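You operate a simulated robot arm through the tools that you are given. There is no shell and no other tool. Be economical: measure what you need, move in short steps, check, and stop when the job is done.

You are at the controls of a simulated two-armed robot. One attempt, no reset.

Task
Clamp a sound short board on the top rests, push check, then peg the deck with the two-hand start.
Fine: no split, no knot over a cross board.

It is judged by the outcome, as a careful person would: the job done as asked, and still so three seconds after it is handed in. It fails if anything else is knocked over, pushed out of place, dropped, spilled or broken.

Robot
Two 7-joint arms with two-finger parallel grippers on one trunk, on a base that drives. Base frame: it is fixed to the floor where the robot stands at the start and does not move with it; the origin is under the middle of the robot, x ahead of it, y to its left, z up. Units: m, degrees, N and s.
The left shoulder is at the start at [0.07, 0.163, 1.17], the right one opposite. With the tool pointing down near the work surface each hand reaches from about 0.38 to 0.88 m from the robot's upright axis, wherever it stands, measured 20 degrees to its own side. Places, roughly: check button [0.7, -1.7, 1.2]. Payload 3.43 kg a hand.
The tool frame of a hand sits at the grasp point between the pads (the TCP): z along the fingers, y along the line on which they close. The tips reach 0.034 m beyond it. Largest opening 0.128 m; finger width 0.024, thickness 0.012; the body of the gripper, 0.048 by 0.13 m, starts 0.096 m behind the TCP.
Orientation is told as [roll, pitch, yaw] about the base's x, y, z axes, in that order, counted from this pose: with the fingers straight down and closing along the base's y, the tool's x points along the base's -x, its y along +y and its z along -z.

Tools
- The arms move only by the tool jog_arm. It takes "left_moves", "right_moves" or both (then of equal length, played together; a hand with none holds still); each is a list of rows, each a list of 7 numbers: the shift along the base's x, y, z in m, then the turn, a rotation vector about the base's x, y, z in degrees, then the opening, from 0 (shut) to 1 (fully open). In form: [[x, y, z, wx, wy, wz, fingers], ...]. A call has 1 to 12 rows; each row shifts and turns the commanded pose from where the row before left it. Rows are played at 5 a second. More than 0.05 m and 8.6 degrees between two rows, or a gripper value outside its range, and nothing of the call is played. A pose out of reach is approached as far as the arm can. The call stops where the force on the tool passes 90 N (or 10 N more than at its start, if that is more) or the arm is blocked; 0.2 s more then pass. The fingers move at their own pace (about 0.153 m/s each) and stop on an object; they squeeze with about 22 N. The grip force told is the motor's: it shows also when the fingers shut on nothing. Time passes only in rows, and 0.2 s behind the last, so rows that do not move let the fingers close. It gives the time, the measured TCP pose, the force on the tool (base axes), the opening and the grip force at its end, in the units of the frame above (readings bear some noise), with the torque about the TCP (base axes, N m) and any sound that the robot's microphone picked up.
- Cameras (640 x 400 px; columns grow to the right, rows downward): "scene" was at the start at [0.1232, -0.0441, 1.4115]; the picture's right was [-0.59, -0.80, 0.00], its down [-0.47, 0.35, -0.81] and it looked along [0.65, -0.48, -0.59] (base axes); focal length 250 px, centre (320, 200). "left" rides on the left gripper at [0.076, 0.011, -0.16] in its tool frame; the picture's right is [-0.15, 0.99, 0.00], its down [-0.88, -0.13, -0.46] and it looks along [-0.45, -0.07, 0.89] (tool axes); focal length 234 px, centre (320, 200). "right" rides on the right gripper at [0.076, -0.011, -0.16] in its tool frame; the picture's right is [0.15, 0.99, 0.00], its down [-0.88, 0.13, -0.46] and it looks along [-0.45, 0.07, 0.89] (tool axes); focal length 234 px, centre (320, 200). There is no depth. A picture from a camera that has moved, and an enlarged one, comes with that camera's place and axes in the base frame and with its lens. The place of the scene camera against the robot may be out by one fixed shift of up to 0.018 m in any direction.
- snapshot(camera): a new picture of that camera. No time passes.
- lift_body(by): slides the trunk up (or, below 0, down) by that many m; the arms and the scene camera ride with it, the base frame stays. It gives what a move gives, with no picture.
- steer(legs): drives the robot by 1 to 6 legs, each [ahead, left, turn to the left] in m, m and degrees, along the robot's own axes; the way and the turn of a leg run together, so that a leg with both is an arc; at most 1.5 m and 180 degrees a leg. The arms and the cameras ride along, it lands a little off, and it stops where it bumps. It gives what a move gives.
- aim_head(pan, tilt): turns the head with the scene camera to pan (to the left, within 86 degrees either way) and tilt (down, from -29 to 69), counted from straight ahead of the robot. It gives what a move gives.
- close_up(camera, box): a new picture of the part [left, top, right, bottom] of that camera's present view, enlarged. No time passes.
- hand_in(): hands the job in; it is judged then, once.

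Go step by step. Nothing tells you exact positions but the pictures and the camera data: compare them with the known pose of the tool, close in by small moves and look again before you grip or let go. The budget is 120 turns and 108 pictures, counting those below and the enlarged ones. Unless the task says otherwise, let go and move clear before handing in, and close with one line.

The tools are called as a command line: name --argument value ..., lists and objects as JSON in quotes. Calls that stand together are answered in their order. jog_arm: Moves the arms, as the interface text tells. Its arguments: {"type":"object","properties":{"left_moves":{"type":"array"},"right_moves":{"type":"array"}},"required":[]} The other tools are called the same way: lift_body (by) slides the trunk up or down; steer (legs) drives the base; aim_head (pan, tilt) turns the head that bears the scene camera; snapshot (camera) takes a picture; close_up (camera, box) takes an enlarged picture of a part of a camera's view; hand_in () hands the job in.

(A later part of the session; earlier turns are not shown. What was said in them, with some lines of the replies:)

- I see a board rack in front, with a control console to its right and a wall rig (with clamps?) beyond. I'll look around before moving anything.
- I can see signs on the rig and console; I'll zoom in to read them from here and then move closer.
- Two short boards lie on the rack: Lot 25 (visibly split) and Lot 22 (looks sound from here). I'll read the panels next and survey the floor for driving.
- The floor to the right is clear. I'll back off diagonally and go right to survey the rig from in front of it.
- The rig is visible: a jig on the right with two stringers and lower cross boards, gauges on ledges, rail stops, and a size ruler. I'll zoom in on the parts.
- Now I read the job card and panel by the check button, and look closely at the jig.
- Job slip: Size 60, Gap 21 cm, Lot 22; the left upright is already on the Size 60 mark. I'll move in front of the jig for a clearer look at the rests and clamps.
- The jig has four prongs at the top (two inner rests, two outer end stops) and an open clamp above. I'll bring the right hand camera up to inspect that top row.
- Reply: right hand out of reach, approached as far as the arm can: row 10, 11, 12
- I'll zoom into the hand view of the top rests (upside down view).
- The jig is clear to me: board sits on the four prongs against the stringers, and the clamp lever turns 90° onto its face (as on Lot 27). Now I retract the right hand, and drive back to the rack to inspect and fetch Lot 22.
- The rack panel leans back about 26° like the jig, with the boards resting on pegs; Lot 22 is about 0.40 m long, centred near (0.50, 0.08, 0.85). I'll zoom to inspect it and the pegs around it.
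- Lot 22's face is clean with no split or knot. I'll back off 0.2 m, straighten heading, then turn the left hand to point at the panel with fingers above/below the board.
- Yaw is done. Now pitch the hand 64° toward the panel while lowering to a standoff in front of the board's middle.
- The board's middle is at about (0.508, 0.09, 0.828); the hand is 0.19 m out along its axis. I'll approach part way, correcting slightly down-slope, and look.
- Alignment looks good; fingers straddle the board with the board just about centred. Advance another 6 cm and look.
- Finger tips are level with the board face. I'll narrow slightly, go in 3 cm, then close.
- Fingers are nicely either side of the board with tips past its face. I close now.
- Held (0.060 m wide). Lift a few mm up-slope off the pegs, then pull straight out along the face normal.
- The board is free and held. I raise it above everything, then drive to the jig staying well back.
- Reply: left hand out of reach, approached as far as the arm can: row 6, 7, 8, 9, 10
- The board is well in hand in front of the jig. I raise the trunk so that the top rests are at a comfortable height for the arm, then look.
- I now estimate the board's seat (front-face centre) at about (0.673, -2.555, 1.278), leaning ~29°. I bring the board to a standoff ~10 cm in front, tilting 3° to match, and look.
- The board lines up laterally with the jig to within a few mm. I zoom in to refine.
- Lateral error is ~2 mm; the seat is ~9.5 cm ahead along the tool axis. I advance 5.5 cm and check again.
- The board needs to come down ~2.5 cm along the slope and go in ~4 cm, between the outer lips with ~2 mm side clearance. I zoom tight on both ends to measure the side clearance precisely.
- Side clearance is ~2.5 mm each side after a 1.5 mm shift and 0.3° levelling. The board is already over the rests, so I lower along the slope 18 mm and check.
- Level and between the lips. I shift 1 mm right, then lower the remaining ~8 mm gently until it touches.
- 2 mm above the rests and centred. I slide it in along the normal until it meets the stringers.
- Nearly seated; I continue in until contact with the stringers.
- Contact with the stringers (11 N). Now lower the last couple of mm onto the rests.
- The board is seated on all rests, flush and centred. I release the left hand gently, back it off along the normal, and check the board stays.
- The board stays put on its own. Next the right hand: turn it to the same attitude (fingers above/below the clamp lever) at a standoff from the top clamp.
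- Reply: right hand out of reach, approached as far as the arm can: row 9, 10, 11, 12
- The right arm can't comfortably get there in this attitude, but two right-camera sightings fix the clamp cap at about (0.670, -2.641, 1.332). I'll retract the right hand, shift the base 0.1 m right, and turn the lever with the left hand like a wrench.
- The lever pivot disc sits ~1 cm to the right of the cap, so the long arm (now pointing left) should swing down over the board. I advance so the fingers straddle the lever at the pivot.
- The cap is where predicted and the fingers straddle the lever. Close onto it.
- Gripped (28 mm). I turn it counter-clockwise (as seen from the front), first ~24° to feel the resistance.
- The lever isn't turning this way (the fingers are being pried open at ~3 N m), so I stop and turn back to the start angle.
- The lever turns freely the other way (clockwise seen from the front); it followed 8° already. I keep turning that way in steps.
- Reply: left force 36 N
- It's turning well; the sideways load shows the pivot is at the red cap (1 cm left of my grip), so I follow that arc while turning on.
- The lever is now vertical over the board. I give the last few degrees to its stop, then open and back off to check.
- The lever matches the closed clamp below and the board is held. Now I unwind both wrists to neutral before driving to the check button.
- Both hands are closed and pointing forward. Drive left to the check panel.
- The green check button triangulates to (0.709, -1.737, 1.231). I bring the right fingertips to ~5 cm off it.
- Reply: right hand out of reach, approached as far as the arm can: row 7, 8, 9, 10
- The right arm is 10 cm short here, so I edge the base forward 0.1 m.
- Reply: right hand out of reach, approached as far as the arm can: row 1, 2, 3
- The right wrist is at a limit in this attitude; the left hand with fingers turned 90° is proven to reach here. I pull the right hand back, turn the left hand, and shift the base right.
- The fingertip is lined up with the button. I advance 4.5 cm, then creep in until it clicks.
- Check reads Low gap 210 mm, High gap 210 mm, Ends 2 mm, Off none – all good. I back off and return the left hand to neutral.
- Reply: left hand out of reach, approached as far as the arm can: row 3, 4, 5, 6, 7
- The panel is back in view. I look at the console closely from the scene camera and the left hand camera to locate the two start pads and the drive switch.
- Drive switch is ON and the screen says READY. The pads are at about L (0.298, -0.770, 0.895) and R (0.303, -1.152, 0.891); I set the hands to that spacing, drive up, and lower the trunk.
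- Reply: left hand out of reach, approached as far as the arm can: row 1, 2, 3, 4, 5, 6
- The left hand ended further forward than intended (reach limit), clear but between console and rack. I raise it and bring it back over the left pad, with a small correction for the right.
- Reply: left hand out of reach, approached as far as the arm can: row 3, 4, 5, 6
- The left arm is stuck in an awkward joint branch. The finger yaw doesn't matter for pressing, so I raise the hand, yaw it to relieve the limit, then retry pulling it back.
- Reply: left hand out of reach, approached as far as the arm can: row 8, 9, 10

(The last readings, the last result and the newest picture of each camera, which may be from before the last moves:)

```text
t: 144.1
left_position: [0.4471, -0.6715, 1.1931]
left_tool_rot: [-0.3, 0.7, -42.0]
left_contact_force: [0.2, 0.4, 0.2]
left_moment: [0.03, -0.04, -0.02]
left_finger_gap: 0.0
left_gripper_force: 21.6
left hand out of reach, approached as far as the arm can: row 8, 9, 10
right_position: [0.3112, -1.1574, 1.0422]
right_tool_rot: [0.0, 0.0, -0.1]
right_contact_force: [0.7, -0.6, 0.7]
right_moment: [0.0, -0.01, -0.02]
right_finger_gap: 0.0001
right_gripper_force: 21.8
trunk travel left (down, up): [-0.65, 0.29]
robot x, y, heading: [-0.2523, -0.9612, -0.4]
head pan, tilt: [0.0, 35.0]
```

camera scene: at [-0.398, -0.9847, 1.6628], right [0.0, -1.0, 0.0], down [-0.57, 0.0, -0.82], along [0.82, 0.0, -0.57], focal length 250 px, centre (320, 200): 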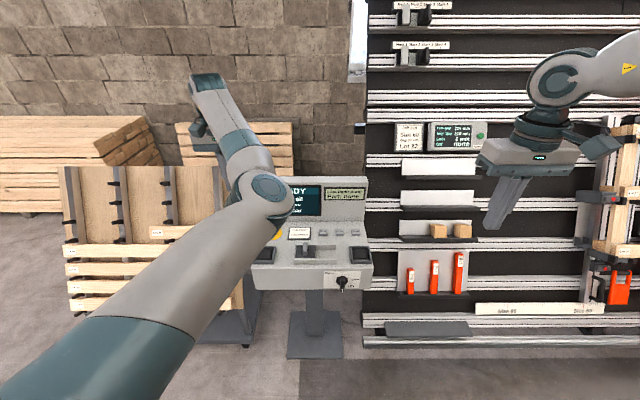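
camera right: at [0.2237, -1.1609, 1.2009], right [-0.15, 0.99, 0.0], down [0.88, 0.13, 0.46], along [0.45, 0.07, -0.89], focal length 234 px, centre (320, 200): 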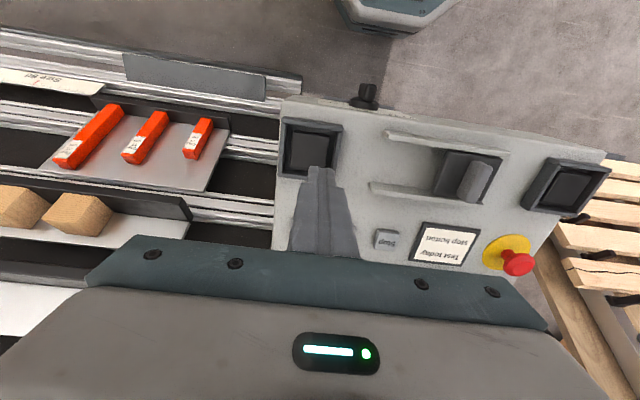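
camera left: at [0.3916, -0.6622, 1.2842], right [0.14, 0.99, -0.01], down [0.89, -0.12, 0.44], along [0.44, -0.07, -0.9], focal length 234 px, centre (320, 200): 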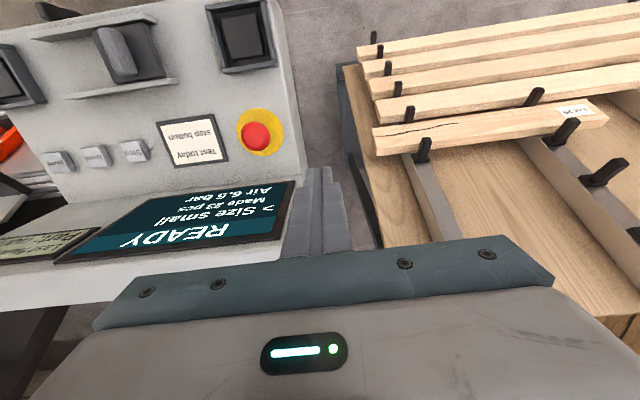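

Yaw wasn't the limit. I back the base off into free space to sort out the left arm's posture safely, and look at it.

steer --legs '[[-0.45, 0.0, 0]]'

jog_arm --left_moves '[[0, 0, -0.045, 0, 0, 8.5, 0], [0, 0, -0.045, 0, 0, 8.5, 0], [0, 0, -0.045, 0, 0, 8.5, 0], [0, 0, -0.045, 0, 0, 8.5, 0], [0, 0, -0.045, 0, 0, 8.0, 0], [-0.04, 0, 0, 0, 0, 0, 0], [-0.04, 0, 0, 0, 0, 0, 0], [-0.04, 0, 0, 0, 0, 0, 0]]'

aim_head --pan 30 --tilt 35

snapshot --camera "scene"

```text
t: 146.8
left_position: [-0.0035, -0.673, 1.1923]
left_tool_rot: [-0.3, 0.9, -42.2]
left_contact_force: [1.1, 0.2, -0.1]
left_moment: [-0.03, 0.0, -0.02]
left_finger_gap: 0.0002
left_gripper_force: 22.0
right_position: [-0.1431, -1.1569, 1.0426]
right_tool_rot: [-0.1, 0.0, -0.3]
right_contact_force: [-0.8, -0.5, 0.3]
right_moment: [-0.02, 0.0, -0.03]
right_finger_gap: 0.0001
right_gripper_force: 22.5
trunk travel left (down, up): [-0.65, 0.29]
robot x, y, heading: [-0.7047, -0.9526, -0.7]
head pan, tilt: [0.0, 35.0]
```

```text
t: 148.6
left_position: [-0.0687, -0.6086, 0.962]
left_tool_rot: [-0.2, 0.7, -0.2]
left_contact_force: [0.5, 0.2, -0.2]
left_moment: [-0.04, 0.01, -0.02]
left_finger_gap: 0.0
left_gripper_force: 22.1
left hand out of reach, approached as far as the arm can: row 1, 2, 6, 7, 8
right_position: [-0.1441, -1.1573, 1.0421]
right_tool_rot: [-0.1, -0.1, -0.2]
right_contact_force: [-0.7, -0.2, -0.1]
right_moment: [-0.01, -0.04, -0.01]
right_finger_gap: 0.0
right_gripper_force: 22.1
trunk travel left (down, up): [-0.65, 0.29]
robot x, y, heading: [-0.7039, -0.9568, -0.5]
head pan, tilt: [0.0, 35.0]
```

```text
t: 149.6
left_position: [-0.0698, -0.6086, 0.9628]
left_tool_rot: [-0.3, 0.7, -0.1]
left_contact_force: [-0.9, -0.2, 0.2]
left_moment: [0.01, -0.04, 0.0]
left_finger_gap: 0.0001
left_gripper_force: 22.2
right_position: [-0.1422, -1.1571, 1.0416]
right_tool_rot: [0.0, -0.1, -0.2]
right_contact_force: [-0.1, 0.6, -0.6]
right_moment: [0.0, 0.01, -0.01]
right_finger_gap: 0.0001
right_gripper_force: 22.1
trunk travel left (down, up): [-0.65, 0.29]
robot x, y, heading: [-0.6997, -0.9554, -0.3]
head pan, tilt: [30.0, 35.0]
```

```text
15 pictures are left
camera scene: at [-0.5742, -0.9041, 1.4128], right [0.49, -0.87, 0.0], down [-0.5, -0.28, -0.82], along [0.71, 0.4, -0.57], focal length 250 px, centre (320, 200)
```

scene: 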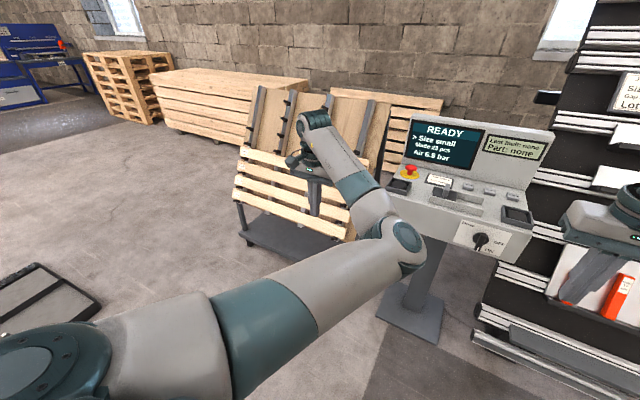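

The left arm's elbow is folded inward, so it simply can't come close in. I'll work further out instead: place both hands at ~0.76 m ahead with the pad spacing, and stand the base further back and to the right.

jog_arm --left_moves '[[0.026, -0.019, 0.018, 0, 0, 0, 0], [0.026, -0.019, 0.018, 0, 0, 0, 0], [0.026, -0.019, 0.018, 0, 0, 0, 0], [0.026, -0.019, 0.018, 0, 0, 0, 0], [0.026, -0.019, 0.018, 0, 0, 0, 0]]' --right_moves '[[0.04, 0.013, 0, 0, 0, 0, 0], [0.04, 0.013, 0, 0, 0, 0, 0], [0.04, 0.013, 0, 0, 0, 0, 0], [0.04, 0.013, 0, 0, 0, 0, 0], [0.04, 0.013, 0, 0, 0, 0, 0]]'

```text
t: 150.8
left_position: [0.0615, -0.7033, 1.0502]
left_tool_rot: [-0.3, 0.7, -0.1]
left_contact_force: [0.3, -0.4, -0.5]
left_moment: [0.03, 0.01, 0.03]
left_finger_gap: 0.0
left_gripper_force: 21.9
right_position: [-0.0387, -1.1828, 1.0507]
right_tool_rot: [0.1, -0.2, -0.2]
right_contact_force: [-0.6, -0.4, 0.1]
right_moment: [-0.01, -0.01, -0.01]
right_finger_gap: 0.0
right_gripper_force: 22.1
right hand out of reach, approached as far as the arm can: row 2, 3, 4, 5
trunk travel left (down, up): [-0.65, 0.29]
robot x, y, heading: [-0.7036, -0.9531, -0.6]
head pan, tilt: [30.0, 35.0]
```

The right arm prefers staying closer and outboard, so I'll turn the base ~8° left so that the left pad is farther than the right. First set the hands to that spacing.

jog_arm --left_moves '[[-0.021, -0.039, 0, 0, 0, 0, 0], [-0.021, -0.039, 0, 0, 0, 0, 0], [-0.02, -0.038, 0, 0, 0, 0, 0]]' --right_moves '[[-0.008, -0.006, 0, 0, 0, 0, 0], [-0.008, -0.006, 0, 0, 0, 0, 0], [-0.006, -0.005, 0, 0, 0, 0, 0]]'

```text
t: 151.6
left_position: [0.0735, -0.7966, 1.0513]
left_tool_rot: [-0.3, 0.7, -0.2]
left_contact_force: [0.8, -0.2, 0.7]
left_moment: [0.03, -0.02, 0.0]
left_finger_gap: 0.0001
left_gripper_force: 21.9
left hand out of reach, approached as far as the arm can: row 1, 2, 3
right_position: [-0.0606, -1.1992, 1.05]
right_tool_rot: [0.0, 0.0, -0.3]
right_contact_force: [0.1, -0.5, 0.1]
right_moment: [0.02, -0.01, -0.01]
right_finger_gap: 0.0
right_gripper_force: 21.5
trunk travel left (down, up): [-0.65, 0.29]
robot x, y, heading: [-0.7008, -0.9534, -0.6]
head pan, tilt: [30.0, 35.0]
```

Both limits ease when the hands are lower relative to the shoulders. I raise the trunk 0.18 and lower the hands by the same, then set the spacing.

lift_body --by 0.18

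jog_arm --left_moves '[[0, 0, -0.045, 0, 0, 0, 0], [0, 0, -0.045, 0, 0, 0, 0], [0, 0, -0.045, 0, 0, 0, 0], [0, 0, -0.045, 0, 0, 0, 0], [-0.025, -0.01, 0, 0, 0, 0, 0], [-0.025, -0.01, 0, 0, 0, 0, 0], [-0.025, 0, 0, 0, 0, 0, 0]]' --right_moves '[[0, 0, -0.045, 0, 0, 0, 0], [0, 0, -0.045, 0, 0, 0, 0], [0, 0, -0.045, 0, 0, 0, 0], [0, 0, -0.045, 0, 0, 0, 0], [0.01, 0.01, 0, 0, 0, 0, 0], [0.01, 0.01, 0, 0, 0, 0, 0], [0.01, 0, 0, 0, 0, 0, 0]]'

```text
t: 153.6
left_position: [0.0726, -0.7952, 1.2305]
left_tool_rot: [-0.3, 0.7, -0.2]
left_contact_force: [0.3, -1.1, -0.1]
left_moment: [0.0, 0.0, 0.0]
left_finger_gap: 0.0
left_gripper_force: 21.6
right_position: [-0.0585, -1.1977, 1.2303]
right_tool_rot: [-0.1, 0.1, -0.3]
right_contact_force: [0.4, 0.2, 0.5]
right_moment: [0.02, -0.01, -0.04]
right_finger_gap: 0.0
right_gripper_force: 22.1
trunk travel left (down, up): [-0.83, 0.11]
robot x, y, heading: [-0.7052, -0.9531, -0.5]
head pan, tilt: [30.0, 35.0]
```

```text
t: 155.2
left_position: [0.0279, -0.8031, 1.0375]
left_tool_rot: [-0.2, 0.6, 0.2]
left_contact_force: [-0.1, -0.1, 0.1]
left_moment: [-0.03, 0.02, -0.01]
left_finger_gap: 0.0
left_gripper_force: 22.7
left hand out of reach, approached as far as the arm can: row 6, 7
right_position: [-0.0671, -1.2128, 1.0785]
right_tool_rot: [0.0, -0.1, -0.3]
right_contact_force: [-0.4, -0.4, -0.1]
right_moment: [-0.01, 0.0, 0.0]
right_finger_gap: 0.0
right_gripper_force: 21.8
right hand out of reach, approached as far as the arm can: row 3, 4, 5, 6, 7
trunk travel left (down, up): [-0.83, 0.11]
robot x, y, heading: [-0.7008, -0.9548, -0.6]
head pan, tilt: [30.0, 35.0]
```

Nominal trunk height suits the right arm better. I'll lower the trunk again and use a larger base turn (~25°), with right hand at (0.60, -0.21) and left at (0.763, 0.14) in the robot frame.

lift_body --by -0.18

jog_arm --left_moves '[[0.012, 0, 0.045, 0, 0, 0, 0], [0.012, -0.005, 0.045, 0, 0, 0, 0], [0.012, -0.01, 0.04, 0, 0, 0, 0], [0, -0.01, 0, 0, 0, 0, 0]]' --right_moves '[[-0.01, 0.01, 0.04, 0, 0, 0, 0], [-0.01, 0.01, 0.04, 0, 0, 0, 0], [-0.01, 0.01, 0.03, 0, 0, 0, 0], [-0.006, 0.006, 0, 0, 0, 0, 0]]'

```text
t: 157.2
left_position: [0.0254, -0.8028, 0.8553]
left_tool_rot: [-0.1, 0.7, 0.2]
left_contact_force: [0.5, 0.4, 0.0]
left_moment: [0.01, -0.01, 0.01]
left_finger_gap: 0.0
left_gripper_force: 21.8
right_position: [-0.0677, -1.213, 0.8988]
right_tool_rot: [0.1, -0.2, -0.3]
right_contact_force: [0.0, -0.6, 0.0]
right_moment: [0.0, 0.04, -0.01]
right_finger_gap: 0.0001
right_gripper_force: 21.8
trunk travel left (down, up): [-0.65, 0.29]
robot x, y, heading: [-0.703, -0.954, -0.4]
head pan, tilt: [30.0, 35.0]
```

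```text
t: 158.2
left_position: [0.0742, -0.8308, 0.9792]
left_tool_rot: [-0.3, 0.9, -0.3]
left_contact_force: [0.3, 0.5, 0.0]
left_moment: [0.0, 0.03, -0.03]
left_finger_gap: 0.0001
left_gripper_force: 21.9
left hand out of reach, approached as far as the arm can: row 1, 2
right_position: [-0.1038, -1.1769, 1.0082]
right_tool_rot: [0.1, -0.1, -0.2]
right_contact_force: [-0.4, -0.2, -0.8]
right_moment: [-0.02, 0.02, -0.04]
right_finger_gap: 0.0001
right_gripper_force: 22.1
trunk travel left (down, up): [-0.65, 0.29]
robot x, y, heading: [-0.7032, -0.9534, -0.4]
head pan, tilt: [30.0, 35.0]
```

Hand spacing now matches the pads (0.389 m). I move right, turn 27° left, then verify the pose before closing in.

steer --legs '[[0.0, -0.28, 0], [0.0, 0.0, 27.2]]'

```text
t: 161.5
left_position: [-0.0708, -0.7718, 0.9802]
left_tool_rot: [-0.3, 0.8, 26.8]
left_contact_force: [-0.6, 0.3, -0.1]
left_moment: [0.01, 0.0, 0.0]
left_finger_gap: 0.0
left_gripper_force: 21.6
right_position: [-0.0712, -1.1597, 1.0079]
right_tool_rot: [0.0, -0.2, 26.8]
right_contact_force: [-0.4, 0.8, 0.1]
right_moment: [0.03, 0.04, -0.01]
right_finger_gap: 0.0001
right_gripper_force: 21.9
trunk travel left (down, up): [-0.65, 0.29]
robot x, y, heading: [-0.7056, -1.2344, 26.7]
head pan, tilt: [30.0, 35.0]
```

Both hands line up in y with their pads (0.38 m short in x). Drive most of the way along +x and look.

steer --legs '[[0.335, -0.1685, 0]]'

snapshot --camera "left"

snapshot --camera "right"

```text
t: 163.9
left_position: [0.3089, -0.7741, 0.9805]
left_tool_rot: [-0.3, 0.9, 26.7]
left_contact_force: [0.2, 0.5, -0.1]
left_moment: [0.0, -0.01, -0.01]
left_finger_gap: 0.0
left_gripper_force: 21.9
right_position: [0.3075, -1.1623, 1.0091]
right_tool_rot: [0.1, -0.2, 26.6]
right_contact_force: [0.6, -0.3, 0.3]
right_moment: [0.03, 0.0, 0.0]
right_finger_gap: 0.0001
right_gripper_force: 21.9
trunk travel left (down, up): [-0.65, 0.29]
robot x, y, heading: [-0.326, -1.2348, 26.5]
head pan, tilt: [30.0, 35.0]
```

```text
14 pictures are left
camera left: at [0.2374, -0.7969, 1.1415], right [-0.31, 0.95, -0.01], down [0.85, 0.28, 0.44], along [0.42, 0.13, -0.9], focal length 234 px, centre (320, 200)
```

left: 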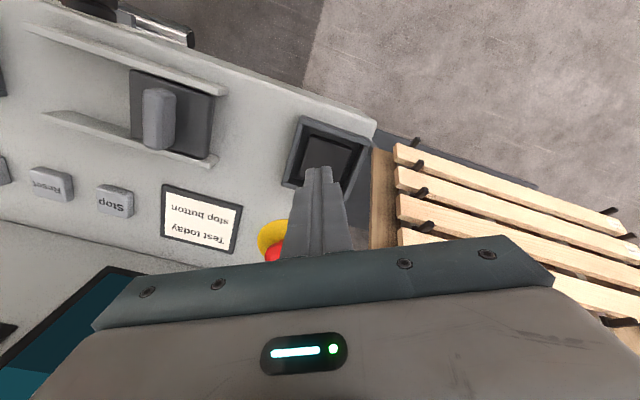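

```text
13 pictures are left
camera right: at [0.2442, -1.2063, 1.1672], right [-0.57, 0.82, 0.0], down [0.73, 0.51, 0.46], along [0.38, 0.26, -0.89], focal length 234 px, centre (320, 200)
```

right: 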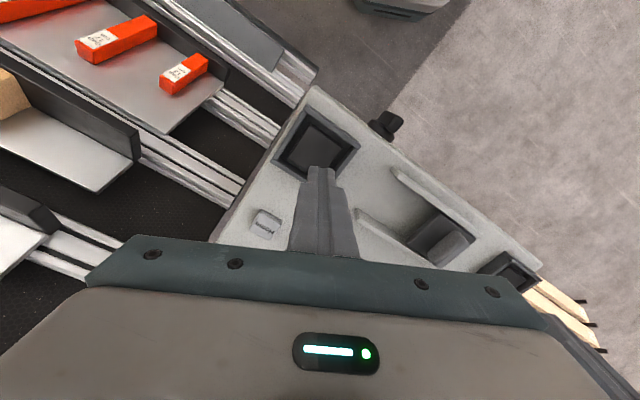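

Both fingertips are nearly over their pads. I correct a few mm and lower both to about 2–3 cm above the pads, at equal height.

jog_arm --left_moves '[[-0.003, 0.008, -0.017, 0, 0, 0, 0], [0, 0, -0.018, 0, 0, 0, 0]]' --right_moves '[[0.002, -0.003, -0.032, 0, 0, 0, 0], [0, 0, -0.031, 0, 0, 0, 0]]'

close_up --camera "left" --box '[240, 80, 400, 240]'

close_up --camera "right" --box '[240, 80, 400, 240]'

```text
t: 164.5
left_position: [0.3065, -0.7674, 0.9446]
left_tool_rot: [-0.2, 0.8, 26.6]
left_contact_force: [0.3, -0.9, 0.3]
left_moment: [0.02, 0.01, -0.03]
left_finger_gap: 0.0
left_gripper_force: 22.6
right_position: [0.3104, -1.1668, 0.9438]
right_tool_rot: [0.1, -0.1, 26.6]
right_contact_force: [0.2, 0.0, -0.1]
right_moment: [0.04, 0.02, -0.06]
right_finger_gap: 0.0001
right_gripper_force: 21.8
trunk travel left (down, up): [-0.65, 0.29]
robot x, y, heading: [-0.3257, -1.2384, 26.3]
head pan, tilt: [30.0, 35.0]
```

```text
2.50 times, centred on (320, 160) of left
camera zoom: at [0.2354, -0.7892, 1.106], right [-0.31, 0.95, -0.01], down [0.85, 0.28, 0.44], along [0.42, 0.13, -0.9], focal length 585 px, centre (320, 300)
```

zoom: 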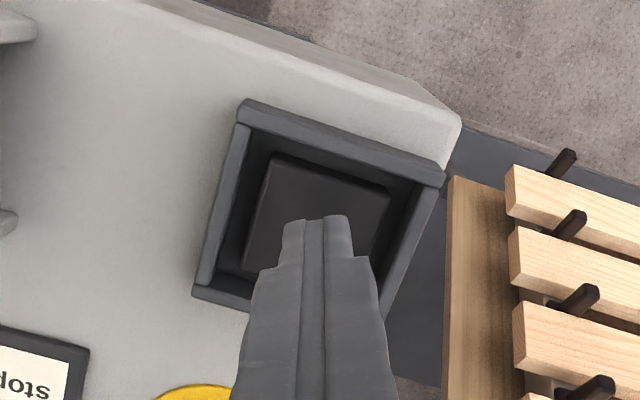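

```text
2.50 times, centred on (320, 160) of right
camera zoom: at [0.2486, -1.2105, 1.1018], right [-0.57, 0.82, 0.0], down [0.73, 0.51, 0.46], along [0.37, 0.26, -0.89], focal length 585 px, centre (320, 300)
```

zoom: 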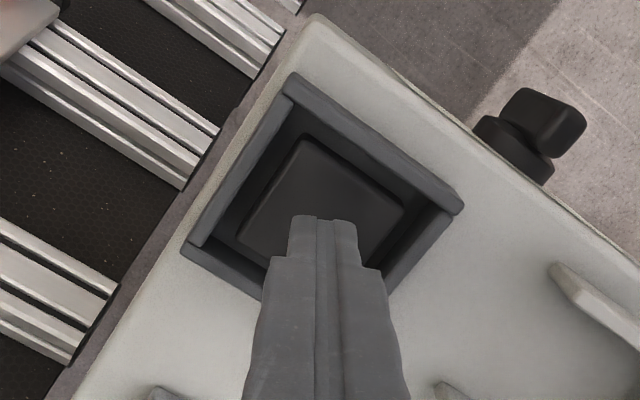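

Both tips are centred over the pads. I now press both down together and hold.

jog_arm --left_moves '[[0, 0, -0.01, 0, 0, 0, 0], [0, 0, -0.01, 0, 0, 0, 0], [0, 0, -0.01, 0, 0, 0, 0], [0, 0, -0.006, 0, 0, 0, 0], [0, 0, 0, 0, 0, 0, 0], [0, 0, 0, 0, 0, 0, 0], [0, 0, 0, 0, 0, 0, 0], [0, 0, 0, 0, 0, 0, 0]]' --right_moves '[[0, 0, -0.01, 0, 0, 0, 0], [0, 0, -0.01, 0, 0, 0, 0], [0, 0, -0.01, 0, 0, 0, 0], [0, 0, -0.006, 0, 0, 0, 0], [0, 0, 0, 0, 0, 0, 0], [0, 0, 0, 0, 0, 0, 0], [0, 0, 0, 0, 0, 0, 0], [0, 0, 0, 0, 0, 0, 0]]'

```text
t: 166.3
left_position: [0.3058, -0.7663, 0.9095]
left_tool_rot: [-0.2, 0.8, 26.7]
left_contact_force: [0.1, 0.2, 0.8]
left_moment: [0.03, -0.02, -0.01]
left_finger_gap: 0.0
left_gripper_force: 21.9
right_position: [0.3113, -1.1658, 0.9092]
right_tool_rot: [0.1, -0.2, 26.6]
right_contact_force: [0.5, -0.4, 1.3]
right_moment: [-0.04, -0.01, 0.03]
right_finger_gap: 0.0002
right_gripper_force: 22.1
trunk travel left (down, up): [-0.65, 0.29]
robot x, y, heading: [-0.3309, -1.2371, 26.4]
head pan, tilt: [30.0, 35.0]
```

No contact yet (tips at 0.875), so the pads are recessed lower. I continue down together and hold.

jog_arm --left_moves '[[0, 0, -0.008, 0, 0, 0, 0], [0, 0, -0.008, 0, 0, 0, 0], [0, 0, -0.008, 0, 0, 0, 0], [0, 0, 0, 0, 0, 0, 0], [0, 0, 0, 0, 0, 0, 0], [0, 0, 0, 0, 0, 0, 0]]' --right_moves '[[0, 0, -0.008, 0, 0, 0, 0], [0, 0, -0.008, 0, 0, 0, 0], [0, 0, -0.008, 0, 0, 0, 0], [0, 0, 0, 0, 0, 0, 0], [0, 0, 0, 0, 0, 0, 0], [0, 0, 0, 0, 0, 0, 0]]'

```text
t: 167.7
left_position: [0.3046, -0.7662, 0.9004]
left_tool_rot: [-0.3, -0.7, 26.6]
left_contact_force: [15.9, -5.6, 65.5]
left_moment: [-0.28, -0.21, -0.05]
left_finger_gap: 0.0001
left_gripper_force: 22.0
right_position: [0.3061, -1.1682, 0.9008]
right_tool_rot: [0.7, -1.6, 26.5]
right_contact_force: [23.2, 23.1, 60.7]
right_moment: [0.45, -0.2, -0.07]
right_finger_gap: 0.0001
right_gripper_force: 22.2
right hand out of reach, approached as far as the arm can: row 3
trunk travel left (down, up): [-0.65, 0.29]
robot x, y, heading: [-0.3292, -1.2377, 26.7]
head pan, tilt: [30.0, 35.0]
heard: click, click
```

Two clicks, both pads are down. I hold, and check the console screen and the jig.

jog_arm --left_moves '[[0, 0, 0, 0, 0, 0, 0], [0, 0, 0, 0, 0, 0, 0], [0, 0, 0, 0, 0, 0, 0], [0, 0, 0, 0, 0, 0, 0], [0, 0, 0, 0, 0, 0, 0]]' --right_moves '[[0, 0, 0, 0, 0, 0, 0], [0, 0, 0, 0, 0, 0, 0], [0, 0, 0, 0, 0, 0, 0], [0, 0, 0, 0, 0, 0, 0], [0, 0, 0, 0, 0, 0, 0]]'

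aim_head --pan -12 --tilt 35

snapshot --camera "scene"

```text
t: 168.9
left_position: [0.3039, -0.7662, 0.9012]
left_tool_rot: [-0.3, -0.5, 26.7]
left_contact_force: [24.6, -4.5, 63.4]
left_moment: [-0.27, -0.54, 0.05]
left_finger_gap: 0.0
left_gripper_force: 22.3
right_position: [0.3057, -1.1685, 0.9004]
right_tool_rot: [0.8, -1.6, 26.7]
right_contact_force: [18.3, 19.4, 64.9]
right_moment: [0.36, -0.05, -0.18]
right_finger_gap: 0.0
right_gripper_force: 21.8
trunk travel left (down, up): [-0.65, 0.29]
robot x, y, heading: [-0.3283, -1.2362, 26.3]
head pan, tilt: [30.0, 35.0]
```

```text
t: 170.0
left_position: [0.3039, -0.766, 0.9008]
left_tool_rot: [-0.3, -0.5, 26.7]
left_contact_force: [24.1, -4.5, 63.2]
left_moment: [-0.24, -0.52, 0.07]
left_finger_gap: 0.0
left_gripper_force: 22.2
right_position: [0.3048, -1.1693, 0.9017]
right_tool_rot: [0.6, -1.6, 26.7]
right_contact_force: [16.0, 18.2, 64.3]
right_moment: [0.3, 0.07, -0.12]
right_finger_gap: 0.0001
right_gripper_force: 21.9
trunk travel left (down, up): [-0.65, 0.29]
robot x, y, heading: [-0.3267, -1.233, 26.3]
head pan, tilt: [-12.0, 35.0]
```

```text
10 pictures are left
camera scene: at [-0.2042, -1.1881, 1.4141], right [0.25, -0.97, 0.0], down [-0.55, -0.14, -0.82], along [0.8, 0.21, -0.57], focal length 250 px, centre (320, 200)
```

scene: 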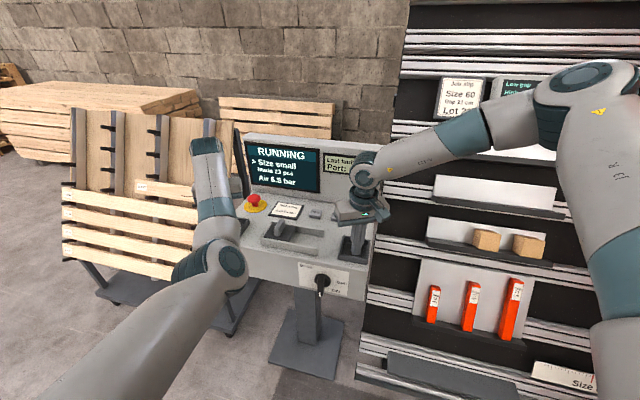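

The screen says RUNNING. I keep both pads held until the cycle ends.

jog_arm --left_moves '[[0, 0, 0, 0, 0, 0, 0], [0, 0, 0, 0, 0, 0, 0], [0, 0, 0, 0, 0, 0, 0], [0, 0, 0, 0, 0, 0, 0], [0, 0, 0, 0, 0, 0, 0], [0, 0, 0, 0, 0, 0, 0], [0, 0, 0, 0, 0, 0, 0], [0, 0, 0, 0, 0, 0, 0], [0, 0, 0, 0, 0, 0, 0], [0, 0, 0, 0, 0, 0, 0], [0, 0, 0, 0, 0, 0, 0], [0, 0, 0, 0, 0, 0, 0]]' --right_moves '[[0, 0, 0, 0, 0, 0, 0], [0, 0, 0, 0, 0, 0, 0], [0, 0, 0, 0, 0, 0, 0], [0, 0, 0, 0, 0, 0, 0], [0, 0, 0, 0, 0, 0, 0], [0, 0, 0, 0, 0, 0, 0], [0, 0, 0, 0, 0, 0, 0], [0, 0, 0, 0, 0, 0, 0], [0, 0, 0, 0, 0, 0, 0], [0, 0, 0, 0, 0, 0, 0], [0, 0, 0, 0, 0, 0, 0], [0, 0, 0, 0, 0, 0, 0]]'

close_up --camera "scene" --box '[230, 120, 400, 226]'

```text
t: 172.6
left_position: [0.3035, -0.7657, 0.9011]
left_tool_rot: [-0.3, -0.5, 26.9]
left_contact_force: [20.4, -2.9, 62.2]
left_moment: [-0.2, -0.38, 0.06]
left_finger_gap: 0.0001
left_gripper_force: 22.2
right_position: [0.3049, -1.1693, 0.9018]
right_tool_rot: [0.5, -1.6, 26.7]
right_contact_force: [17.2, 16.4, 63.8]
right_moment: [0.22, 0.01, -0.05]
right_finger_gap: 0.0001
right_gripper_force: 21.9
trunk travel left (down, up): [-0.65, 0.29]
robot x, y, heading: [-0.3266, -1.2349, 26.2]
head pan, tilt: [-12.0, 35.0]
```

```text
3.76 times, centred on (315, 173) of scene
camera zoom: at [-0.2046, -1.1882, 1.4141], right [0.25, -0.97, 0.0], down [-0.55, -0.14, -0.82], along [0.8, 0.21, -0.57], focal length 942 px, centre (339, 302)
```

zoom: 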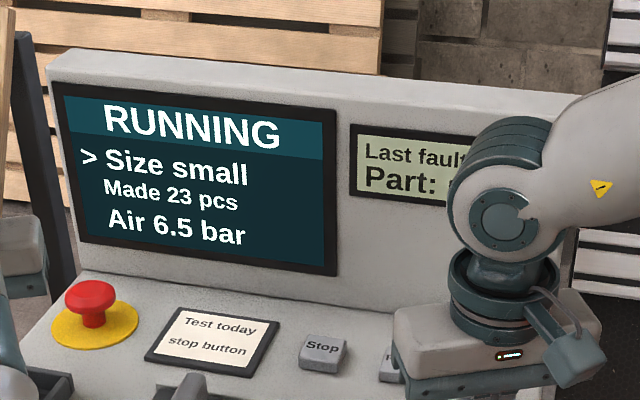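

Still RUNNING; I keep holding.

jog_arm --left_moves '[[0, 0, 0, 0, 0, 0, 0], [0, 0, 0, 0, 0, 0, 0], [0, 0, 0, 0, 0, 0, 0], [0, 0, 0, 0, 0, 0, 0], [0, 0, 0, 0, 0, 0, 0], [0, 0, 0, 0, 0, 0, 0], [0, 0, 0, 0, 0, 0, 0], [0, 0, 0, 0, 0, 0, 0], [0, 0, 0, 0, 0, 0, 0], [0, 0, 0, 0, 0, 0, 0], [0, 0, 0, 0, 0, 0, 0], [0, 0, 0, 0, 0, 0, 0]]'

jog_arm --left_moves '[[0, 0, 0, 0, 0, 0, 0], [0, 0, 0, 0, 0, 0, 0], [0, 0, 0, 0, 0, 0, 0], [0, 0, 0, 0, 0, 0, 0], [0, 0, 0, 0, 0, 0, 0], [0, 0, 0, 0, 0, 0, 0], [0, 0, 0, 0, 0, 0, 0], [0, 0, 0, 0, 0, 0, 0], [0, 0, 0, 0, 0, 0, 0], [0, 0, 0, 0, 0, 0, 0], [0, 0, 0, 0, 0, 0, 0], [0, 0, 0, 0, 0, 0, 0]]'

jog_arm --left_moves '[[0, 0, 0, 0, 0, 0, 0], [0, 0, 0, 0, 0, 0, 0], [0, 0, 0, 0, 0, 0, 0], [0, 0, 0, 0, 0, 0, 0], [0, 0, 0, 0, 0, 0, 0], [0, 0, 0, 0, 0, 0, 0], [0, 0, 0, 0, 0, 0, 0], [0, 0, 0, 0, 0, 0, 0], [0, 0, 0, 0, 0, 0, 0], [0, 0, 0, 0, 0, 0, 0], [0, 0, 0, 0, 0, 0, 0], [0, 0, 0, 0, 0, 0, 0]]'

close_up --camera "scene" --box '[230, 120, 400, 226]'

```text
t: 175.2
left_position: [0.3033, -0.766, 0.9007]
left_tool_rot: [-0.4, -0.6, 26.7]
left_contact_force: [16.7, -0.4, 62.4]
left_moment: [-0.15, -0.32, -0.02]
left_finger_gap: 0.0
left_gripper_force: 21.9
right_position: [0.3047, -1.1688, 0.9006]
right_tool_rot: [0.5, -1.6, 26.7]
right_contact_force: [17.8, 14.0, 64.3]
right_moment: [0.17, 0.01, -0.02]
right_finger_gap: 0.0002
right_gripper_force: 22.2
trunk travel left (down, up): [-0.65, 0.29]
robot x, y, heading: [-0.3297, -1.2373, 26.1]
head pan, tilt: [-12.0, 35.0]
```

```text
t: 177.8
left_position: [0.3028, -0.766, 0.901]
left_tool_rot: [-0.3, -0.7, 26.8]
left_contact_force: [16.8, 0.5, 62.3]
left_moment: [-0.09, -0.22, 0.02]
left_finger_gap: 0.0002
left_gripper_force: 22.2
right_position: [0.3041, -1.1707, 0.9017]
right_tool_rot: [0.5, -1.5, 26.6]
right_contact_force: [15.8, 12.6, 65.1]
right_moment: [0.08, 0.04, -0.06]
right_finger_gap: 0.0003
right_gripper_force: 22.0
trunk travel left (down, up): [-0.65, 0.29]
robot x, y, heading: [-0.3297, -1.235, 26.4]
head pan, tilt: [-12.0, 35.0]
```

```text
t: 180.4
left_position: [0.3023, -0.7672, 0.9006]
left_tool_rot: [-0.3, -0.6, 26.7]
left_contact_force: [14.3, 0.3, 61.1]
left_moment: [-0.01, -0.17, -0.02]
left_finger_gap: 0.0
left_gripper_force: 22.6
right_position: [0.3041, -1.17, 0.9017]
right_tool_rot: [0.4, -1.6, 26.7]
right_contact_force: [15.0, 9.6, 64.4]
right_moment: [0.02, 0.1, -0.01]
right_finger_gap: 0.0
right_gripper_force: 21.7
trunk travel left (down, up): [-0.65, 0.29]
robot x, y, heading: [-0.3283, -1.2348, 26.6]
head pan, tilt: [-12.0, 35.0]
```

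```text
3.76 times, centred on (315, 173) of scene
camera zoom: at [-0.2057, -1.1883, 1.4142], right [0.25, -0.97, 0.0], down [-0.55, -0.14, -0.82], along [0.8, 0.21, -0.57], focal length 942 px, centre (339, 302)
```

zoom: 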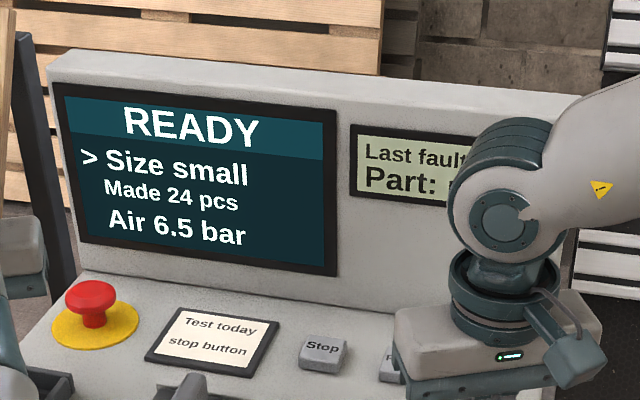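

The cycle finished: READY, "Made 24 pcs". I lift both hands clear together, back off, and check the jig.

jog_arm --left_moves '[[0, 0, 0.02, 0, 0, 0, 0], [0, 0, 0.03, 0, 0, 0, 0], [0, 0, 0.03, 0, 0, 0, 0], [0, 0, 0.01, 0, 0, 0, 0]]' --right_moves '[[0, 0, 0.02, 0, 0, 0, 0], [0, 0, 0.03, 0, 0, 0, 0], [0, 0, 0.03, 0, 0, 0, 0], [0, 0, 0.01, 0, 0, 0, 0]]'

steer --legs '[[-0.36, 0.18, 0]]'

aim_head --pan -75 --tilt 15

snapshot --camera "scene"

```text
t: 181.4
left_position: [0.3054, -0.7671, 0.9724]
left_tool_rot: [-0.3, 0.9, 26.6]
left_contact_force: [0.5, -0.3, 0.4]
left_moment: [-0.06, 0.01, -0.04]
left_finger_gap: 0.0001
left_gripper_force: 21.8
right_position: [0.309, -1.1718, 0.9774]
right_tool_rot: [0.0, 0.0, 26.6]
right_contact_force: [-0.1, 0.1, -0.5]
right_moment: [0.0, 0.0, 0.04]
right_finger_gap: 0.0002
right_gripper_force: 22.5
trunk travel left (down, up): [-0.65, 0.29]
robot x, y, heading: [-0.331, -1.2339, 26.3]
head pan, tilt: [-12.0, 35.0]
```

```text
t: 183.9
left_position: [-0.09, -0.7665, 0.9741]
left_tool_rot: [-0.3, 0.8, 26.6]
left_contact_force: [-0.3, 0.3, -0.1]
left_moment: [0.04, 0.02, -0.02]
left_finger_gap: 0.0
left_gripper_force: 21.9
right_position: [-0.087, -1.1709, 0.9798]
right_tool_rot: [-0.1, -0.3, 26.5]
right_contact_force: [0.6, 0.2, 0.5]
right_moment: [0.03, 0.01, 0.0]
right_finger_gap: 0.0001
right_gripper_force: 22.2
trunk travel left (down, up): [-0.65, 0.29]
robot x, y, heading: [-0.7243, -1.2335, 26.4]
head pan, tilt: [-12.0, 35.0]
```

```text
t: 185.2
left_position: [-0.0889, -0.7667, 0.9742]
left_tool_rot: [-0.3, 0.9, 26.6]
left_contact_force: [1.2, 0.2, 0.1]
left_moment: [-0.04, 0.03, 0.0]
left_finger_gap: 0.0
left_gripper_force: 22.2
right_position: [-0.0871, -1.1711, 0.9796]
right_tool_rot: [0.1, -0.3, 26.4]
right_contact_force: [1.3, 0.0, 0.2]
right_moment: [0.02, 0.03, 0.02]
right_finger_gap: 0.0003
right_gripper_force: 21.8
trunk travel left (down, up): [-0.65, 0.29]
robot x, y, heading: [-0.7265, -1.2376, 26.5]
head pan, tilt: [-75.0, 15.0]
```

```text
7 pictures are left
camera scene: at [-0.6155, -1.275, 1.4448], right [-0.75, -0.66, 0.0], down [-0.17, 0.19, -0.97], along [0.64, -0.72, -0.26], focal length 250 px, centre (320, 200)
```

scene: 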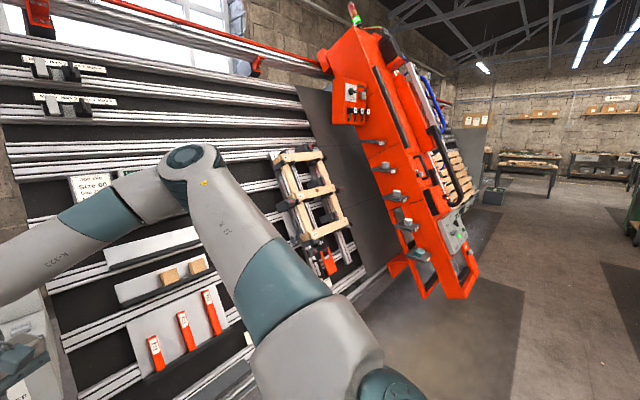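

close_up --camera "scene" --box '[260, 130, 370, 280]'

```text
2.67 times, centred on (315, 205) of scene
camera zoom: at [-0.6155, -1.275, 1.4448], right [-0.75, -0.66, 0.0], down [-0.17, 0.19, -0.97], along [0.64, -0.72, -0.26], focal length 667 px, centre (333, 187)
```

zoom: 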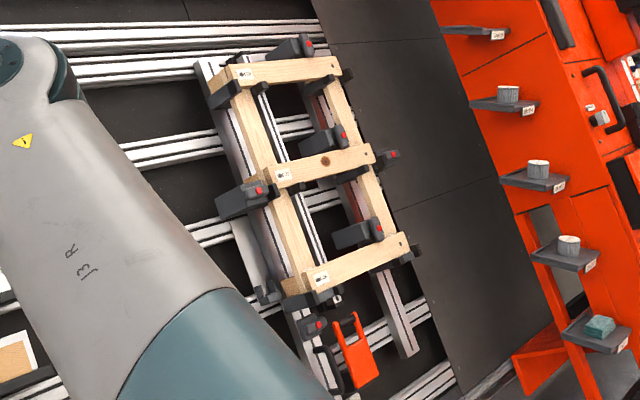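

The board is clamped in place with small pegs visible at the board ends, and both hands are clear; I hand in.

hand_in

```text
The job is handed in.
```

The Lot 22 board is clamped on the top rests, and its visible face shows no split or knot. The check read 210 mm for both gaps, ends 2 mm and off none. The two-hand start ran its full cycle: the count went from 23 to 24 pieces and the console is back to READY.
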